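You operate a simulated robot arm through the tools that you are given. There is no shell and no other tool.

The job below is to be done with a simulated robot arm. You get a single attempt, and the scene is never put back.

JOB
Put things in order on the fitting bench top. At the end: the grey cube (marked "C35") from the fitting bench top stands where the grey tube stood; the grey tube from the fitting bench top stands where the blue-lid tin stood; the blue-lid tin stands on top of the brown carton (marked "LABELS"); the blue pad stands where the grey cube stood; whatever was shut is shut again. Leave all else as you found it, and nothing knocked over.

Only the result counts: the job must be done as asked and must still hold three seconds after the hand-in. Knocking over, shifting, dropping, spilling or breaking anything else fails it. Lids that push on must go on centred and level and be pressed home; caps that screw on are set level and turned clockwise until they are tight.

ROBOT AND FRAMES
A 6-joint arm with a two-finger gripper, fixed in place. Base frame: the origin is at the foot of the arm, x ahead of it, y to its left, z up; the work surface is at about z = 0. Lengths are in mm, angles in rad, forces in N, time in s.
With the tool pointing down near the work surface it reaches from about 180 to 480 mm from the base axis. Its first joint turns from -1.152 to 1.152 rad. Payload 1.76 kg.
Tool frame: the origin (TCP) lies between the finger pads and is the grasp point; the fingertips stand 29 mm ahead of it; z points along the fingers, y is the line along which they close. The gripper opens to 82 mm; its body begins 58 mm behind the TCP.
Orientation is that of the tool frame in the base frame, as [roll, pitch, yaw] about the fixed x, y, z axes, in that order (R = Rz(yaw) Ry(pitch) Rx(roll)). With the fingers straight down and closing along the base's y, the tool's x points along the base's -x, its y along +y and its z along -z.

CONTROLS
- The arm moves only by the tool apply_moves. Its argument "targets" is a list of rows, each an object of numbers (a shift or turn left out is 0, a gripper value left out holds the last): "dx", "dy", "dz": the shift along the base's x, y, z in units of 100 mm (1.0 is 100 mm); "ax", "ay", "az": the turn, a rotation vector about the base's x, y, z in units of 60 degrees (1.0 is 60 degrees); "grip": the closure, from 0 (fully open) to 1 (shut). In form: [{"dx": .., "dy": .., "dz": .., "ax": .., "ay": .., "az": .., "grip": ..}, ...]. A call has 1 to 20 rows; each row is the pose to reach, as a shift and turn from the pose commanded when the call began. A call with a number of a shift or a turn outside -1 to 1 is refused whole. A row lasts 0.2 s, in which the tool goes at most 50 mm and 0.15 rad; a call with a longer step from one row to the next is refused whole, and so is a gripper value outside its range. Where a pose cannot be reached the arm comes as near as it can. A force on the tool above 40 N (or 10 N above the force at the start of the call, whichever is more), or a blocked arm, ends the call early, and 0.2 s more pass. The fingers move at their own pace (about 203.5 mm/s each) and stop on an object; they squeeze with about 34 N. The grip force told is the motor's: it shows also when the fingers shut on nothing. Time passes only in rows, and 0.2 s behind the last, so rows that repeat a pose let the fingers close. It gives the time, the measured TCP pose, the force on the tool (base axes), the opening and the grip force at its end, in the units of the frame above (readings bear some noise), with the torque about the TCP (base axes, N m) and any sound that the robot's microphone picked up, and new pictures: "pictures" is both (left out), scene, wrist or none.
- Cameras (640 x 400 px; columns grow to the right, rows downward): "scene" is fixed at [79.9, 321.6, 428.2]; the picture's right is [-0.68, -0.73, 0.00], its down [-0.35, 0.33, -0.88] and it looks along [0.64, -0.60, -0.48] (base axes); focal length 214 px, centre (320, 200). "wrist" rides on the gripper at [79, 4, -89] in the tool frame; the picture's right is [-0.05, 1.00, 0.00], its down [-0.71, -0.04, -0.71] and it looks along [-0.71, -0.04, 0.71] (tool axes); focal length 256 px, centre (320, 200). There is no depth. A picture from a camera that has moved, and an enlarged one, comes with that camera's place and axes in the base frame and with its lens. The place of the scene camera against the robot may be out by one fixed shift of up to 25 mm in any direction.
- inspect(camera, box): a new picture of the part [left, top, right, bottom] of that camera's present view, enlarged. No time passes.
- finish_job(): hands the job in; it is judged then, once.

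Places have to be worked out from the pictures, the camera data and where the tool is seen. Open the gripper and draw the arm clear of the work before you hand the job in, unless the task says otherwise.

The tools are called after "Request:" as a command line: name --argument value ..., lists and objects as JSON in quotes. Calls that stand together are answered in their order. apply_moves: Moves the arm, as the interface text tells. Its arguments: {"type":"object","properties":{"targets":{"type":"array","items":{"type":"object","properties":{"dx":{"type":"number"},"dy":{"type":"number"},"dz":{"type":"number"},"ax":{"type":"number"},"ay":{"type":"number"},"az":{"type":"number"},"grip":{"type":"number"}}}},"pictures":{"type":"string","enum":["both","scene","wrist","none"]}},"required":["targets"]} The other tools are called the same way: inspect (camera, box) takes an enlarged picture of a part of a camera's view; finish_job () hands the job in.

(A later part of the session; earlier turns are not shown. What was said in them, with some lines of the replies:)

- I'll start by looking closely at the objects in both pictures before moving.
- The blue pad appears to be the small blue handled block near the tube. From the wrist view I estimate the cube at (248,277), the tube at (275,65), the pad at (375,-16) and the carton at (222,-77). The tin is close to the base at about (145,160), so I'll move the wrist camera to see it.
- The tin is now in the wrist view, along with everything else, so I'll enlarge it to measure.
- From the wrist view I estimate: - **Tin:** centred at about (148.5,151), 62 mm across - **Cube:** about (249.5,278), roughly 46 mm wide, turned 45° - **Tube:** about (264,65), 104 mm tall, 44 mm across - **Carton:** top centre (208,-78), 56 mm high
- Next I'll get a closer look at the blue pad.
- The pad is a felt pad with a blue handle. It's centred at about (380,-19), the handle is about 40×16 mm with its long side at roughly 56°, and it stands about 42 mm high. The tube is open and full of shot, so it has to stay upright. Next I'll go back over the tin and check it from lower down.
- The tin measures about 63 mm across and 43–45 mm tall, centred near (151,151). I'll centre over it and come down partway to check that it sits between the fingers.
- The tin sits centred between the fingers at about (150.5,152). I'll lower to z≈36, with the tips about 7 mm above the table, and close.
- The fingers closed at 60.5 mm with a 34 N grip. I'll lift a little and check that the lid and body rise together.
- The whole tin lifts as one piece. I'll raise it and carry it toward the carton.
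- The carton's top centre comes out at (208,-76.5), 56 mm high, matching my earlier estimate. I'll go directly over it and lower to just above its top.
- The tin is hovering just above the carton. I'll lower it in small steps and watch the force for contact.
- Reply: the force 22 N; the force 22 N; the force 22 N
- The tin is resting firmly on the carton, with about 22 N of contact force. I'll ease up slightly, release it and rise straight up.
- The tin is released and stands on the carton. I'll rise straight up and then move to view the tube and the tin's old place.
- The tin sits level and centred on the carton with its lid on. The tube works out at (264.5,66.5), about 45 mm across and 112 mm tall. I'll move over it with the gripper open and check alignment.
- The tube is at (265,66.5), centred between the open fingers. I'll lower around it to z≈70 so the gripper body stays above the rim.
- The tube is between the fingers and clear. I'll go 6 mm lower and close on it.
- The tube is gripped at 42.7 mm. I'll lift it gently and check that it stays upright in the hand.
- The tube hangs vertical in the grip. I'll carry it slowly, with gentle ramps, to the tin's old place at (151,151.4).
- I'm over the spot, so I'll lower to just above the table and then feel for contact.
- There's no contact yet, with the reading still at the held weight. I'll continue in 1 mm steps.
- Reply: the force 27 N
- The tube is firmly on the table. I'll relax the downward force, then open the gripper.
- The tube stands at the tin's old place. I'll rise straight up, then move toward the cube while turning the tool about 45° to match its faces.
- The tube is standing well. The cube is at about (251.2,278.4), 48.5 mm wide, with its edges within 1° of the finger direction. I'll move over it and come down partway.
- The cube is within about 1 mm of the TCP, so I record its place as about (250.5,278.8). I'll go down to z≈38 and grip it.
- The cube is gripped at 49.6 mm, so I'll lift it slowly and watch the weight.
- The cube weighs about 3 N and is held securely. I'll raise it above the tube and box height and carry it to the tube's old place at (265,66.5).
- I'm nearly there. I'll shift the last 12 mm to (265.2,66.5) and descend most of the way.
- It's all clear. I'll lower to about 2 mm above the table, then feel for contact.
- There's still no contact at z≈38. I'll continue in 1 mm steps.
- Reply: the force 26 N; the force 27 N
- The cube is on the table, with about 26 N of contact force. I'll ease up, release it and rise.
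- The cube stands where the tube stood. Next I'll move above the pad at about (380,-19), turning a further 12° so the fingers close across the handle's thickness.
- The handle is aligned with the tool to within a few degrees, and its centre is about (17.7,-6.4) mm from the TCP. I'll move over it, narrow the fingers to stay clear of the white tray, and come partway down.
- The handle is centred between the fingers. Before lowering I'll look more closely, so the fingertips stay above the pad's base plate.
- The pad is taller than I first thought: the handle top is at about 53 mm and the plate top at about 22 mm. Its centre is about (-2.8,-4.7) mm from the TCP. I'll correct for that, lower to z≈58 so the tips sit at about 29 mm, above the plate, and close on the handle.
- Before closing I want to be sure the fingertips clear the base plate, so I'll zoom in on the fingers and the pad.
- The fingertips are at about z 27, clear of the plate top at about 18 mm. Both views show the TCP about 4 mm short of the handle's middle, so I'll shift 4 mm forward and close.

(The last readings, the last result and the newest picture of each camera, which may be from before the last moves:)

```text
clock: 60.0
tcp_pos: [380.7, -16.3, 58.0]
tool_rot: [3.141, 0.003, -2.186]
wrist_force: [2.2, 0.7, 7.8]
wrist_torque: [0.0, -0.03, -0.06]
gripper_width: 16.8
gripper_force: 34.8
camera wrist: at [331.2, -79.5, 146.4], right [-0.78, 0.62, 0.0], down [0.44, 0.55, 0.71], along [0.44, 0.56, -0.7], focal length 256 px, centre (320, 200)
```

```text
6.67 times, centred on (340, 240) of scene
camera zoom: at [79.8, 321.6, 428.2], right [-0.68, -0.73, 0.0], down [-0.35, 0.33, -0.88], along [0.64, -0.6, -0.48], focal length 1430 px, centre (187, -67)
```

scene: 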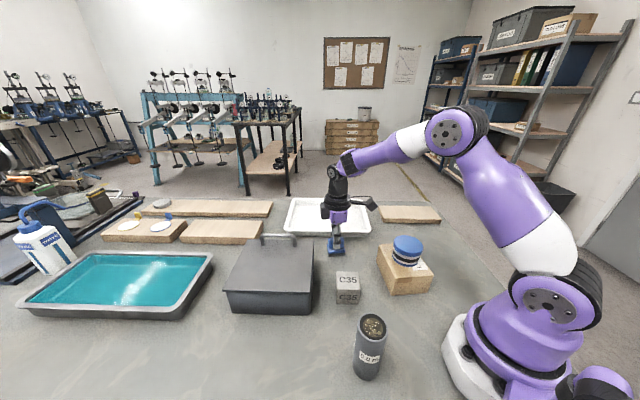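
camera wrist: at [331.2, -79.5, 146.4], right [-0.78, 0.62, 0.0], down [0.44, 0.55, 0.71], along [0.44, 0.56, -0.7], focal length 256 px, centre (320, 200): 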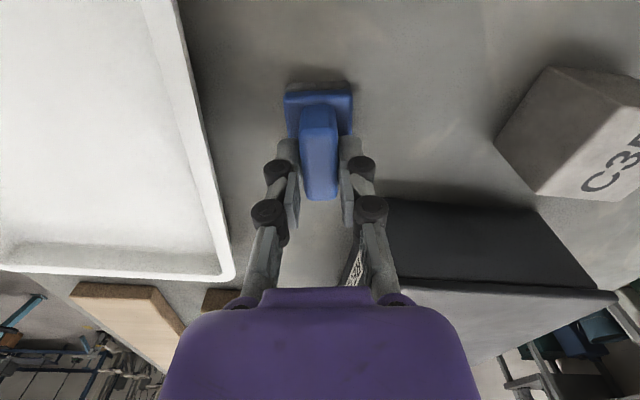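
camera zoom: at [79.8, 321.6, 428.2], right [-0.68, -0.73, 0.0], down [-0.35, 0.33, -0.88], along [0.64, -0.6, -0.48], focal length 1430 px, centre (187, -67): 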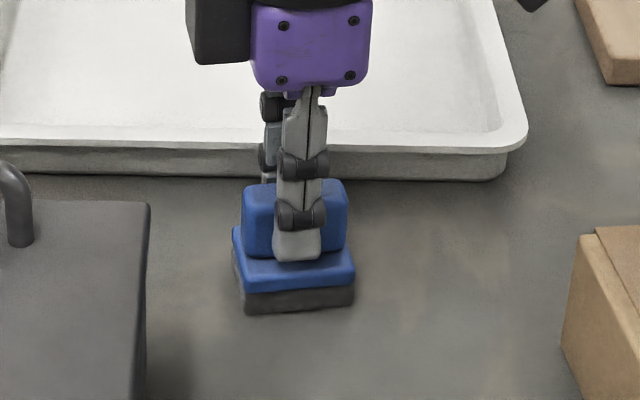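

The handle is gripped squarely in the middle at 16.8 mm. I'll lift it gently and check that it comes up level.

Request:
apply_moves --targets '[{"dz": 0.02}, {"dz": 0.06}, {"dz": 0.14}, {"dz": 0.25}, {"dz": 0.4}, {"dz": 0.6}, {"dz": 0.8}, {"dz": 1.0}, {"dz": 1.0}]'

Request:
inspect --camera "scene" --box '[290, 160, 390, 270]'

```text
clock: 62.0
tcp_pos: [381.5, -17.1, 158.3]
tool_rot: [3.141, 0.001, -2.186]
wrist_force: [0.0, 0.1, -0.3]
wrist_torque: [-0.01, -0.01, 0.0]
gripper_width: 17.2
gripper_force: 34.4
camera wrist: at [331.5, -79.8, 246.5], right [-0.78, 0.62, 0.0], down [0.44, 0.55, 0.71], along [0.44, 0.56, -0.71], focal length 256 px, centre (320, 200)
```

scene: 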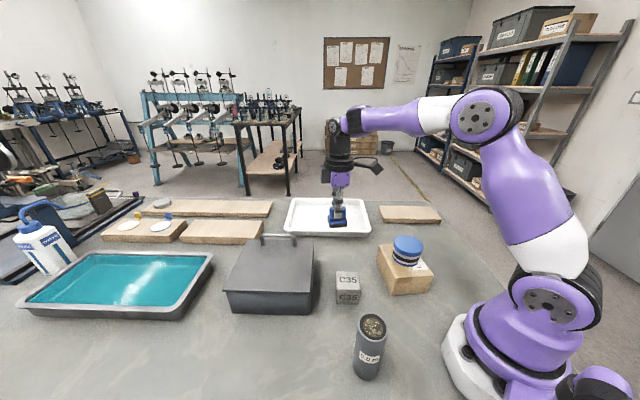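
wrist: 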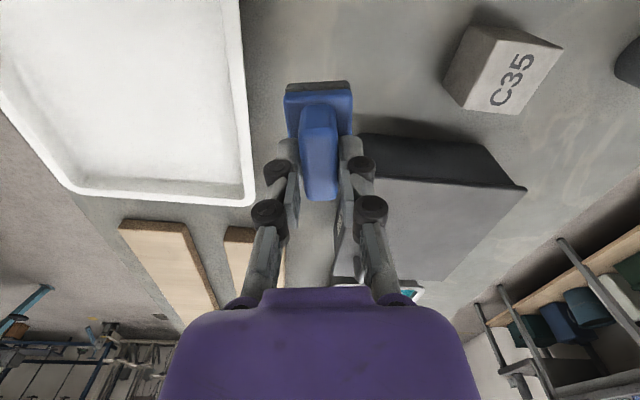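

```text
3.64 times, centred on (340, 215) of scene
camera zoom: at [79.9, 321.6, 428.2], right [-0.68, -0.73, 0.0], down [-0.35, 0.33, -0.88], along [0.64, -0.6, -0.48], focal length 780 px, centre (247, 146)
```

zoom: 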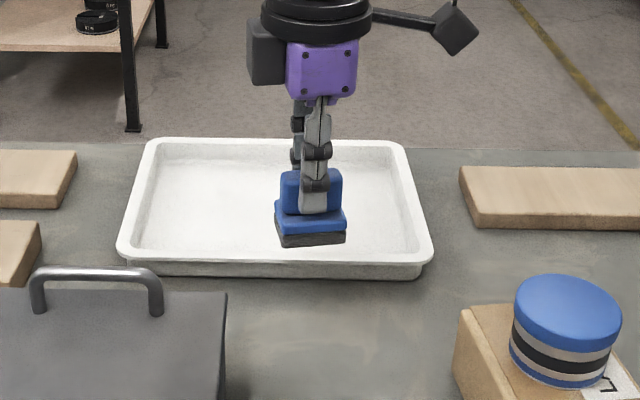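

The pad came up level. I'll carry it high over the box to the cube's old place.

Request:
apply_moves --targets '[{"dz": 0.25, "dx": -0.05, "dy": 0.1}, {"dz": 0.5, "dx": -0.15, "dy": 0.35}, {"dz": 0.5, "dx": -0.29, "dy": 0.68}, {"dz": 0.5, "dx": -0.42, "dy": 0.98}]' --pictures "none"

Request:
apply_moves --targets '[{"dx": -0.14, "dy": 0.33}, {"dx": -0.28, "dy": 0.66}, {"dx": -0.43, "dy": 0.98}]' --pictures "none"

Request:
apply_moves --targets '[{"dx": -0.14, "dy": 0.33}, {"dx": -0.28, "dy": 0.66}, {"dx": -0.4, "dy": 0.9}, {"dx": -0.446, "dy": 0.989}, {"dx": -0.446, "dy": 0.989}]'

```text
clock: 63.0
tcp_pos: [338.6, 83.2, 207.5]
tool_rot: [3.14, 0.004, -2.189]
wrist_force: [-0.2, 0.0, -0.4]
wrist_torque: [0.02, 0.01, 0.01]
gripper_width: 17.1
gripper_force: 34.0
```

```text
clock: 63.8
tcp_pos: [295.2, 179.7, 206.9]
tool_rot: [3.139, 0.004, -2.19]
wrist_force: [-0.1, 0.3, -1.5]
wrist_torque: [-0.01, -0.03, 0.01]
gripper_width: 16.9
gripper_force: 34.4
```

```text
clock: 65.0
tcp_pos: [249.3, 279.7, 208.0]
tool_rot: [3.14, 0.004, -2.186]
wrist_force: [-0.1, -1.0, -1.1]
wrist_torque: [0.0, 0.05, 0.01]
gripper_width: 16.7
gripper_force: 34.1
camera wrist: at [201.2, 216.2, 296.8], right [-0.78, 0.62, 0.0], down [0.44, 0.55, 0.71], along [0.44, 0.56, -0.71], focal length 256 px, centre (320, 200)
```

scene: 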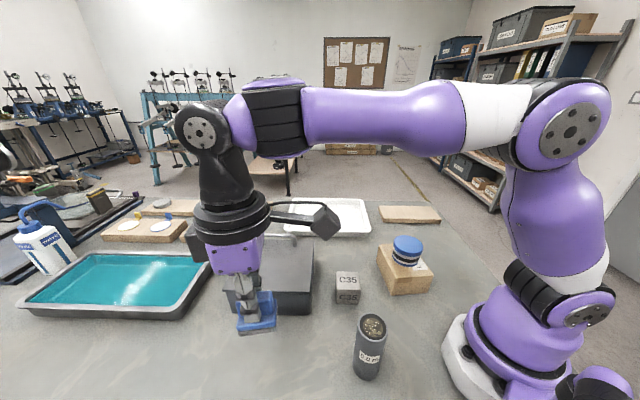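
wrist: 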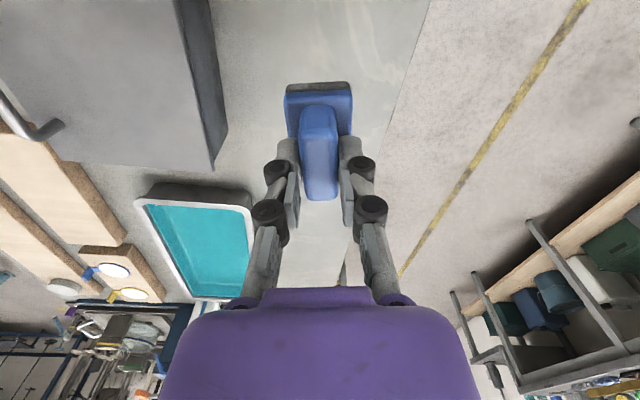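

I'm over the cube's old place at (250.8,278.6), so I'll lower to just above the table.

Request:
apply_moves --targets '[{"dz": -0.25}, {"dz": -0.55}, {"dz": -0.8}, {"dz": -1.0}]' --pictures "none"

Request:
apply_moves --targets '[{"dz": -0.2}, {"dz": -0.35}, {"dz": -0.44}, {"dz": -0.47}, {"dz": -0.47}]'

Request:
apply_moves --targets '[{"dz": -0.01}, {"dz": -0.015}, {"dz": -0.015}]' --pictures "none"

```text
clock: 66.0
tcp_pos: [248.4, 277.4, 108.2]
tool_rot: [3.141, 0.002, -2.187]
wrist_force: [-0.2, 0.5, -1.0]
wrist_torque: [0.02, -0.01, 0.02]
gripper_width: 17.3
gripper_force: 33.9
```

```text
clock: 67.2
tcp_pos: [249.7, 277.9, 61.2]
tool_rot: [3.141, 0.001, -2.187]
wrist_force: [0.9, 0.0, -1.3]
wrist_torque: [0.02, 0.0, 0.0]
gripper_width: 16.8
gripper_force: 33.8
camera wrist: at [201.4, 215.4, 149.2], right [-0.78, 0.62, 0.0], down [0.44, 0.55, 0.71], along [0.44, 0.56, -0.71], focal length 256 px, centre (320, 200)
```

scene: 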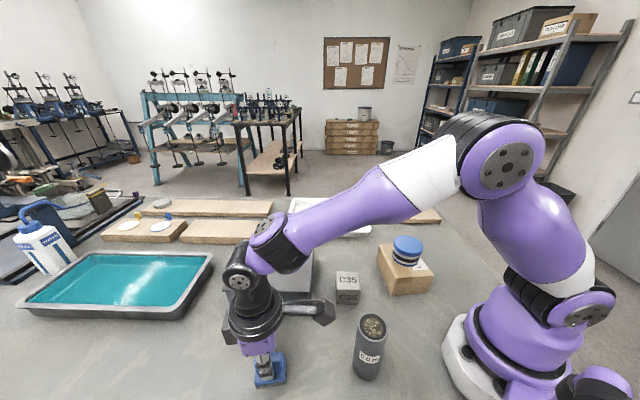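
wrist: 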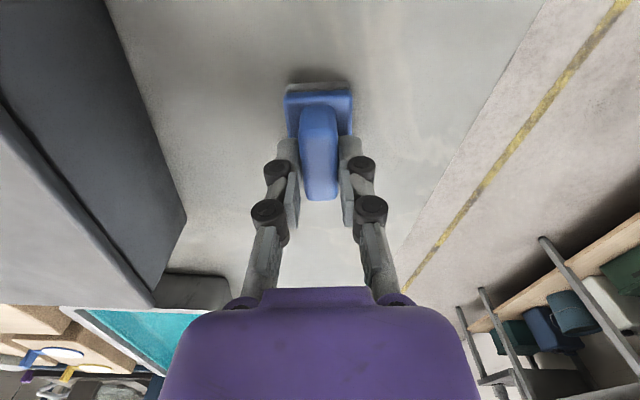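

```text
clock: 68.0
tcp_pos: [251.0, 279.1, 59.4]
tool_rot: [-3.141, 0.004, -2.187]
wrist_force: [0.3, -0.5, 0.0]
wrist_torque: [-0.01, 0.0, -0.03]
gripper_width: 17.1
gripper_force: 33.9
```

There's no contact yet at cmd z≈59.5, so I'll continue in 1 mm steps.

Request:
apply_moves --targets '[{"dz": -0.005}, {"dz": -0.01}, {"dz": -0.01}]' --pictures "none"

Request:
apply_moves --targets '[{"dz": -0.005}, {"dz": -0.01}, {"dz": -0.01}]' --pictures "none"

```text
clock: 68.8
tcp_pos: [250.6, 279.3, 59.1]
tool_rot: [3.139, 0.003, -2.188]
wrist_force: [0.0, -0.9, -0.8]
wrist_torque: [-0.01, 0.01, -0.02]
gripper_width: 17.1
gripper_force: 34.3
```

```text
clock: 69.6
tcp_pos: [250.4, 278.9, 57.9]
tool_rot: [3.139, 0.004, -2.188]
wrist_force: [-2.0, -5.0, 20.8]
wrist_torque: [-0.34, 0.16, 0.01]
gripper_width: 16.9
gripper_force: 34.0
```

The pad is on the table. I'll ease up slightly, open the fingers and lift away.

Request:
apply_moves --targets '[{"dz": 0.005}, {"dz": 0.007}, {"dz": 0.007, "grip": 0.6}, {"dz": 0.007, "grip": 0.35}, {"dz": 0.007, "grip": 0.35}, {"dz": 0.007, "grip": 0.35}]'

Request:
inspect --camera "wrist" --box '[220, 60, 420, 260]'

```text
clock: 71.0
tcp_pos: [249.8, 278.6, 57.6]
tool_rot: [3.14, 0.003, -2.187]
wrist_force: [0.3, -0.6, -0.7]
wrist_torque: [0.03, 0.0, -0.08]
gripper_width: 53.1
gripper_force: 0.0
camera wrist: at [201.3, 215.4, 146.4], right [-0.78, 0.62, 0.0], down [0.44, 0.55, 0.71], along [0.44, 0.56, -0.71], focal length 256 px, centre (320, 200)
```

scene: 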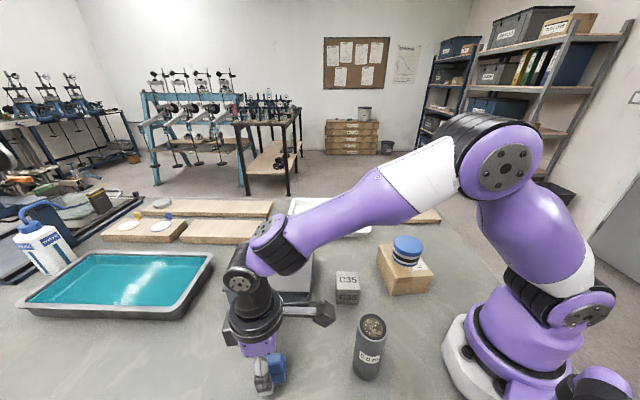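
wrist: 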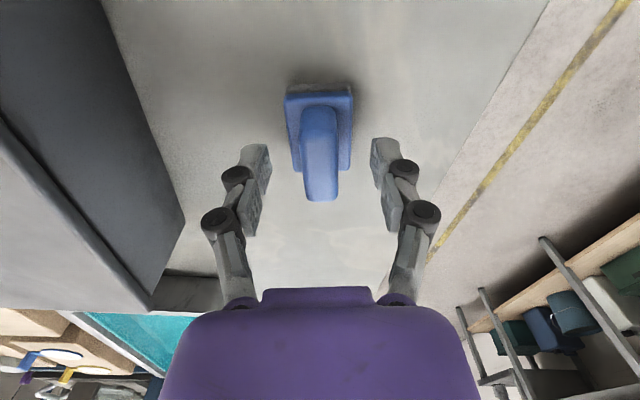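

```text
2.00 times, centred on (320, 160) of wrist
camera zoom: at [201.3, 215.4, 146.4], right [-0.78, 0.62, 0.0], down [0.44, 0.55, 0.71], along [0.44, 0.56, -0.71], focal length 512 px, centre (320, 280)
```

zoom: 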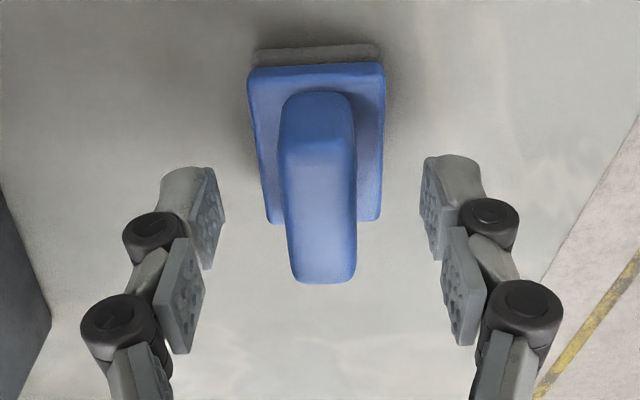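

The pad is free and upright. I'll rise straight up and pull back high to check everything.

Request:
apply_moves --targets '[{"dz": 0.1}, {"dz": 0.3}, {"dz": 0.65}, {"dz": 1.0}]' --pictures "none"

Request:
apply_moves --targets '[{"dz": 0.4, "dx": -0.05, "dy": -0.1, "az": -0.12, "grip": 0.0}, {"dz": 0.7, "dx": -0.15, "dy": -0.3, "az": -0.25}, {"dz": 0.9, "dx": -0.25, "dy": -0.55, "az": -0.38}, {"dz": 1.0, "dx": -0.35, "dy": -0.8, "az": -0.5}, {"dz": 1.0, "dx": -0.45, "dy": -1.0, "az": -0.63}, {"dz": 1.0, "dx": -0.45, "dy": -1.0, "az": -0.76}, {"dz": 1.0, "dx": -0.45, "dy": -1.0, "az": -0.89}, {"dz": 1.0, "dx": -0.45, "dy": -1.0, "az": -0.91}]'

```text
clock: 72.0
tcp_pos: [249.9, 278.1, 159.1]
tool_rot: [3.139, 0.001, -2.186]
wrist_force: [-0.3, 1.1, -0.4]
wrist_torque: [-0.04, -0.01, -0.02]
gripper_width: 53.3
gripper_force: 0.1
```

```text
clock: 73.8
tcp_pos: [205.4, 178.9, 257.8]
tool_rot: [3.139, 0.001, 3.142]
wrist_force: [-0.3, 0.4, -0.5]
wrist_torque: [0.01, 0.0, -0.01]
gripper_width: 82.1
gripper_force: 0.0
camera wrist: at [126.3, 182.0, 346.0], right [0.05, 1.0, 0.0], down [0.7, -0.04, 0.71], along [0.71, -0.04, -0.71], focal length 256 px, centre (320, 200)
```

scene: 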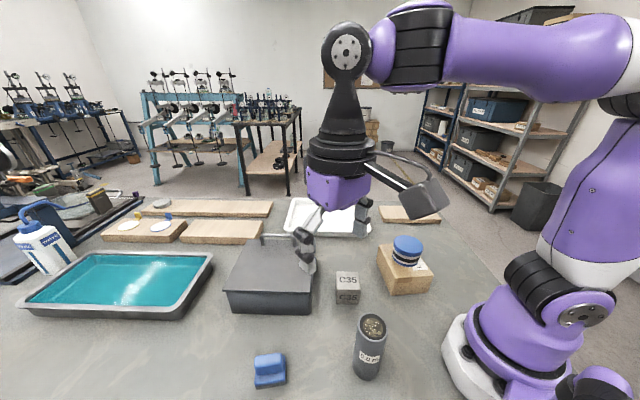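
wrist: 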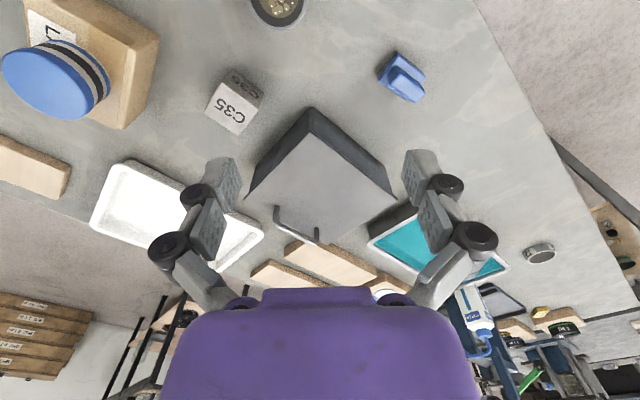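

Everything looks upright. I'll return to my earlier overview pose, clear of the work, to compare the final positions.

Request:
apply_moves --targets '[{"dx": -0.14, "dy": -0.07, "dz": 0.2}, {"dx": -0.28, "dy": -0.15, "dz": 0.4}, {"dx": -0.42, "dy": -0.22, "dz": 0.55}, {"dx": -0.556, "dy": -0.291, "dz": 0.576}, {"dx": -0.556, "dy": -0.291, "dz": 0.576}]'

Request:
inspect --camera "wrist" --box '[240, 0, 460, 138]'

Request:
inspect --camera "wrist" --box '[100, 20, 320, 158]'

Request:
inspect --camera "scene" --box '[220, 220, 450, 400]'

```text
clock: 75.0
tcp_pos: [149.2, 149.4, 316.9]
tool_rot: [3.141, 0.004, 3.14]
wrist_force: [-0.4, 0.0, 0.1]
wrist_torque: [0.01, 0.01, 0.01]
gripper_width: 81.9
gripper_force: 0.1
camera wrist: at [70.5, 152.7, 404.3], right [0.05, 1.0, 0.0], down [0.7, -0.04, 0.71], along [0.71, -0.04, -0.71], focal length 256 px, centre (320, 200)
```

scene: 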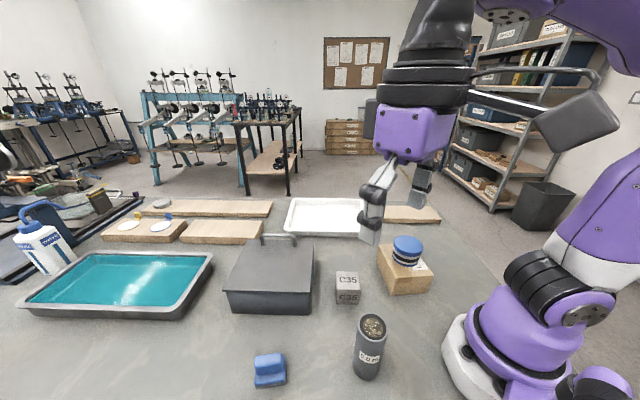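
wrist: 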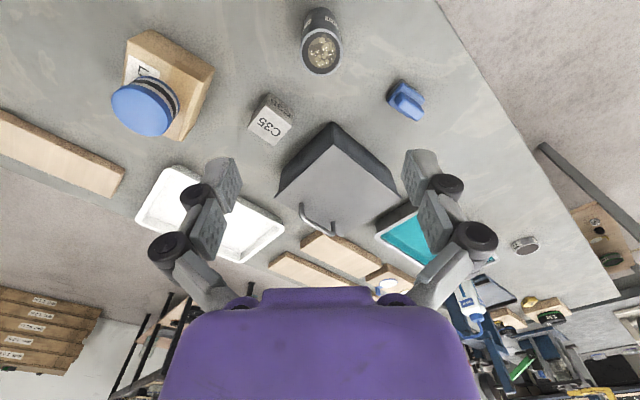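

```text
2.90 times, centred on (350, 69) of wrist
camera zoom: at [70.5, 152.7, 404.3], right [0.05, 1.0, 0.0], down [0.7, -0.04, 0.71], along [0.71, -0.04, -0.71], focal length 742 px, centre (233, 580)
```

zoom: 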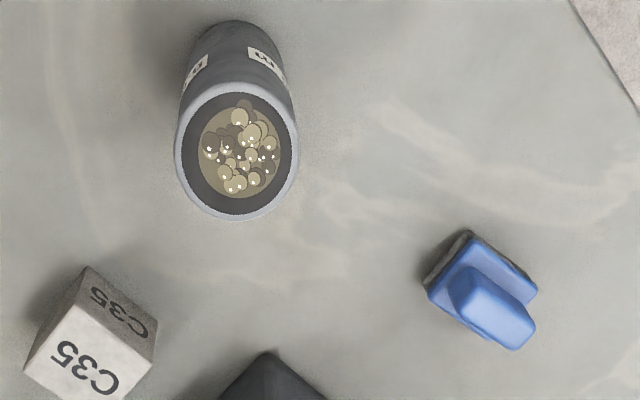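

```text
2.90 times, centred on (210, 89) of wrist
camera zoom: at [70.5, 152.7, 404.3], right [0.05, 1.0, 0.0], down [0.7, -0.04, 0.71], along [0.71, -0.04, -0.71], focal length 742 px, centre (639, 522)
```

zoom: 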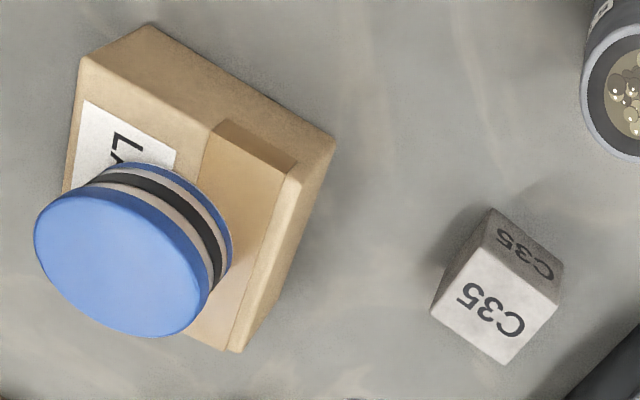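

```text
2.22 times, centred on (335, 310) of scene
camera zoom: at [79.9, 321.6, 428.2], right [-0.68, -0.73, 0.0], down [-0.35, 0.33, -0.88], along [0.64, -0.6, -0.48], focal length 477 px, centre (287, -44)
```

zoom: 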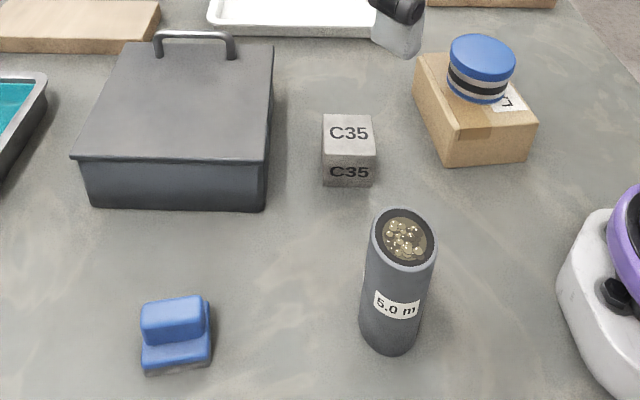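

Compared with the first pictures, the carton hasn't moved and the cube and tube match the old spots. I'll check the pad's position against where the cube stood, using the same crop as before.

Request:
inspect --camera "scene" --box '[220, 320, 320, 400]'

Request:
inspect --camera "wrist" --box '[365, 60, 445, 140]'

Request:
inspect --camera "scene" --box '[320, 310, 420, 400]'

```text
5.00 times, centred on (270, 360) of scene
camera zoom: at [79.9, 321.6, 428.2], right [-0.68, -0.73, 0.0], down [-0.35, 0.33, -0.88], along [0.64, -0.6, -0.48], focal length 1072 px, centre (570, -600)
```

zoom: 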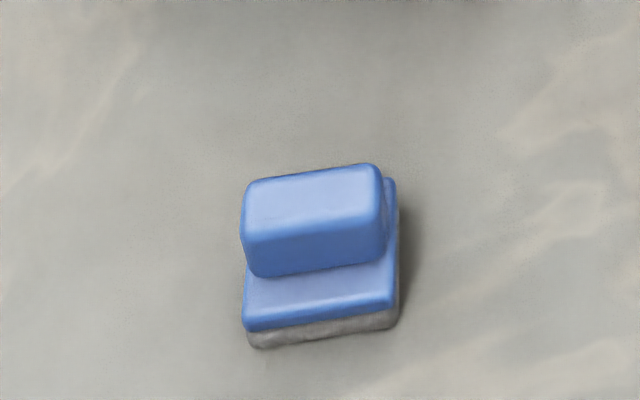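

```text
5.00 times, centred on (405, 100) of wrist
camera zoom: at [70.5, 152.7, 404.3], right [0.05, 1.0, 0.0], down [0.7, -0.04, 0.71], along [0.71, -0.04, -0.71], focal length 1280 px, centre (-105, 700)
```

zoom: 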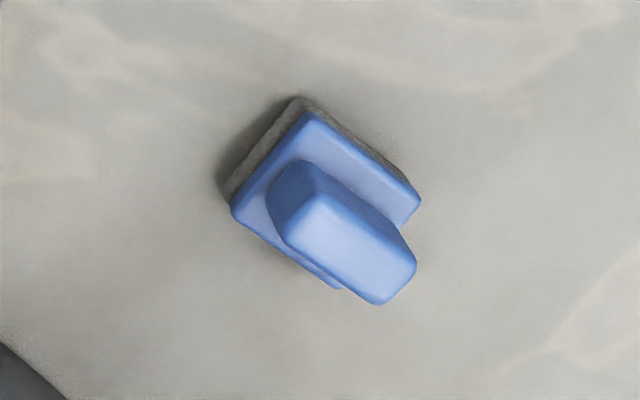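

```text
4.44 times, centred on (370, 355) of scene
camera zoom: at [79.9, 321.6, 428.2], right [-0.68, -0.73, 0.0], down [-0.35, 0.33, -0.88], along [0.64, -0.6, -0.48], focal length 953 px, centre (98, -489)
```

zoom: 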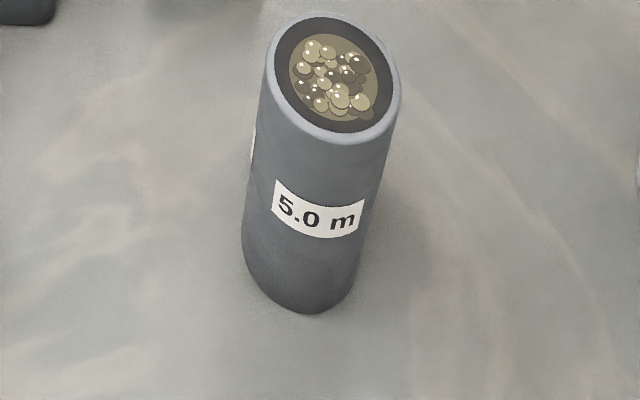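

The pad's centre matches the cube's old centre within about 2 mm, and the tube matches the tin's within about 2 mm. I'll check the cube against the tube's old place with the original crop.

Request:
inspect --camera "scene" --box '[270, 190, 450, 310]'

Request:
inspect --camera "scene" --box '[0, 170, 240, 330]'

```text
3.33 times, centred on (360, 250) of scene
camera zoom: at [79.9, 321.6, 428.2], right [-0.68, -0.73, 0.0], down [-0.35, 0.33, -0.88], along [0.64, -0.6, -0.48], focal length 715 px, centre (187, 33)
```

zoom: 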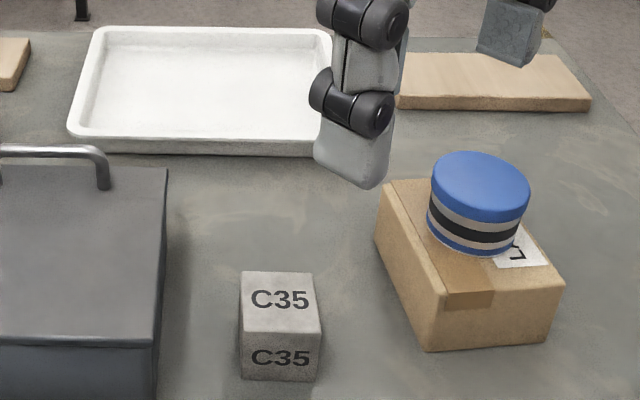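

```text
2.50 times, centred on (120, 250) of scene
camera zoom: at [79.9, 321.6, 428.2], right [-0.68, -0.73, 0.0], down [-0.35, 0.33, -0.88], along [0.64, -0.6, -0.48], focal length 536 px, centre (820, 75)
```

zoom: 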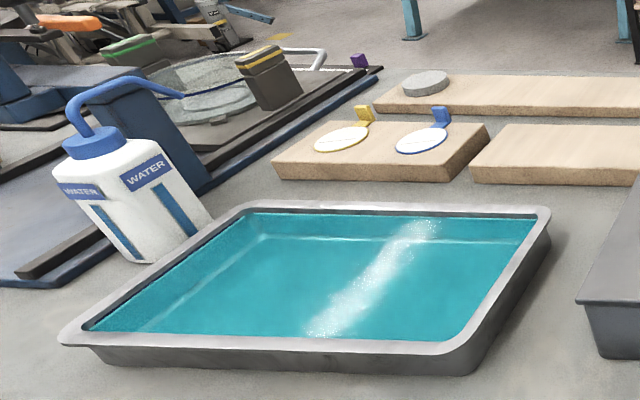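

All four items match their target places within about 2 mm, and everything else is unchanged and upright. I'll return the open gripper to the high start pose, clear of the work.

Request:
apply_moves --targets '[{"dz": 0.1, "dx": 0.2, "dy": -0.12, "grip": 0.0}, {"dz": 0.2, "dx": 0.45, "dy": -0.27}, {"dz": 0.3, "dx": 0.67, "dy": -0.4}, {"dz": 0.3, "dx": 0.67, "dy": -0.4}, {"dz": 0.3, "dx": 0.67, "dy": -0.4}]'

```text
clock: 76.2
tcp_pos: [216.1, 109.6, 346.9]
tool_rot: [3.141, 0.002, -3.14]
wrist_force: [-0.2, -0.9, -0.5]
wrist_torque: [0.0, 0.01, 0.03]
gripper_width: 82.1
gripper_force: 0.1
camera wrist: at [137.4, 112.5, 434.3], right [0.05, 1.0, 0.0], down [0.7, -0.04, 0.71], along [0.71, -0.04, -0.71], focal length 256 px, centre (320, 200)
```

scene: 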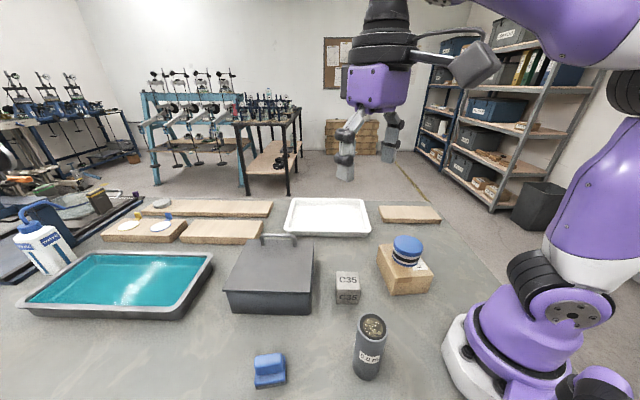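
wrist: 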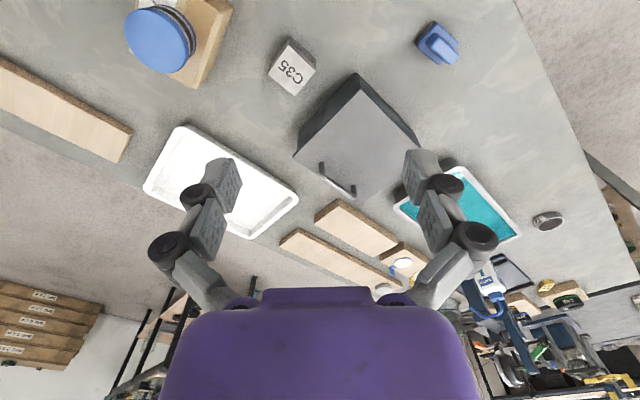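

The arm is back at its start pose with the gripper open, and all four objects are upright in their target places. I'm handing the job in.

Request:
finish_job

```text
The job is handed in.
```

The job is done and handed in; I haven't had a verdict back. The last pictures show all four objects upright in their new places:

- **Blue-lid tin:** on top of the LABELS carton, level and near the middle, with its lid still on.
- **Grey tube:** where the tin stood, within about 2 mm, still full of shot. I saw none spilled.
- **Grey cube (C35):** where the tube stood, within about 2 mm.
- **Blue pad:** where the cube stood, within about 2 mm. It is turned about 10° from the way the cube faced.

I took "the blue pad" to be the small felt pad with the blue handle next to the tube, as it was the only match I could see on the bench. I opened nothing, so the grey box stayed shut. The carton and everything else look unmoved. The arm is back at its starting pose with the gripper open.
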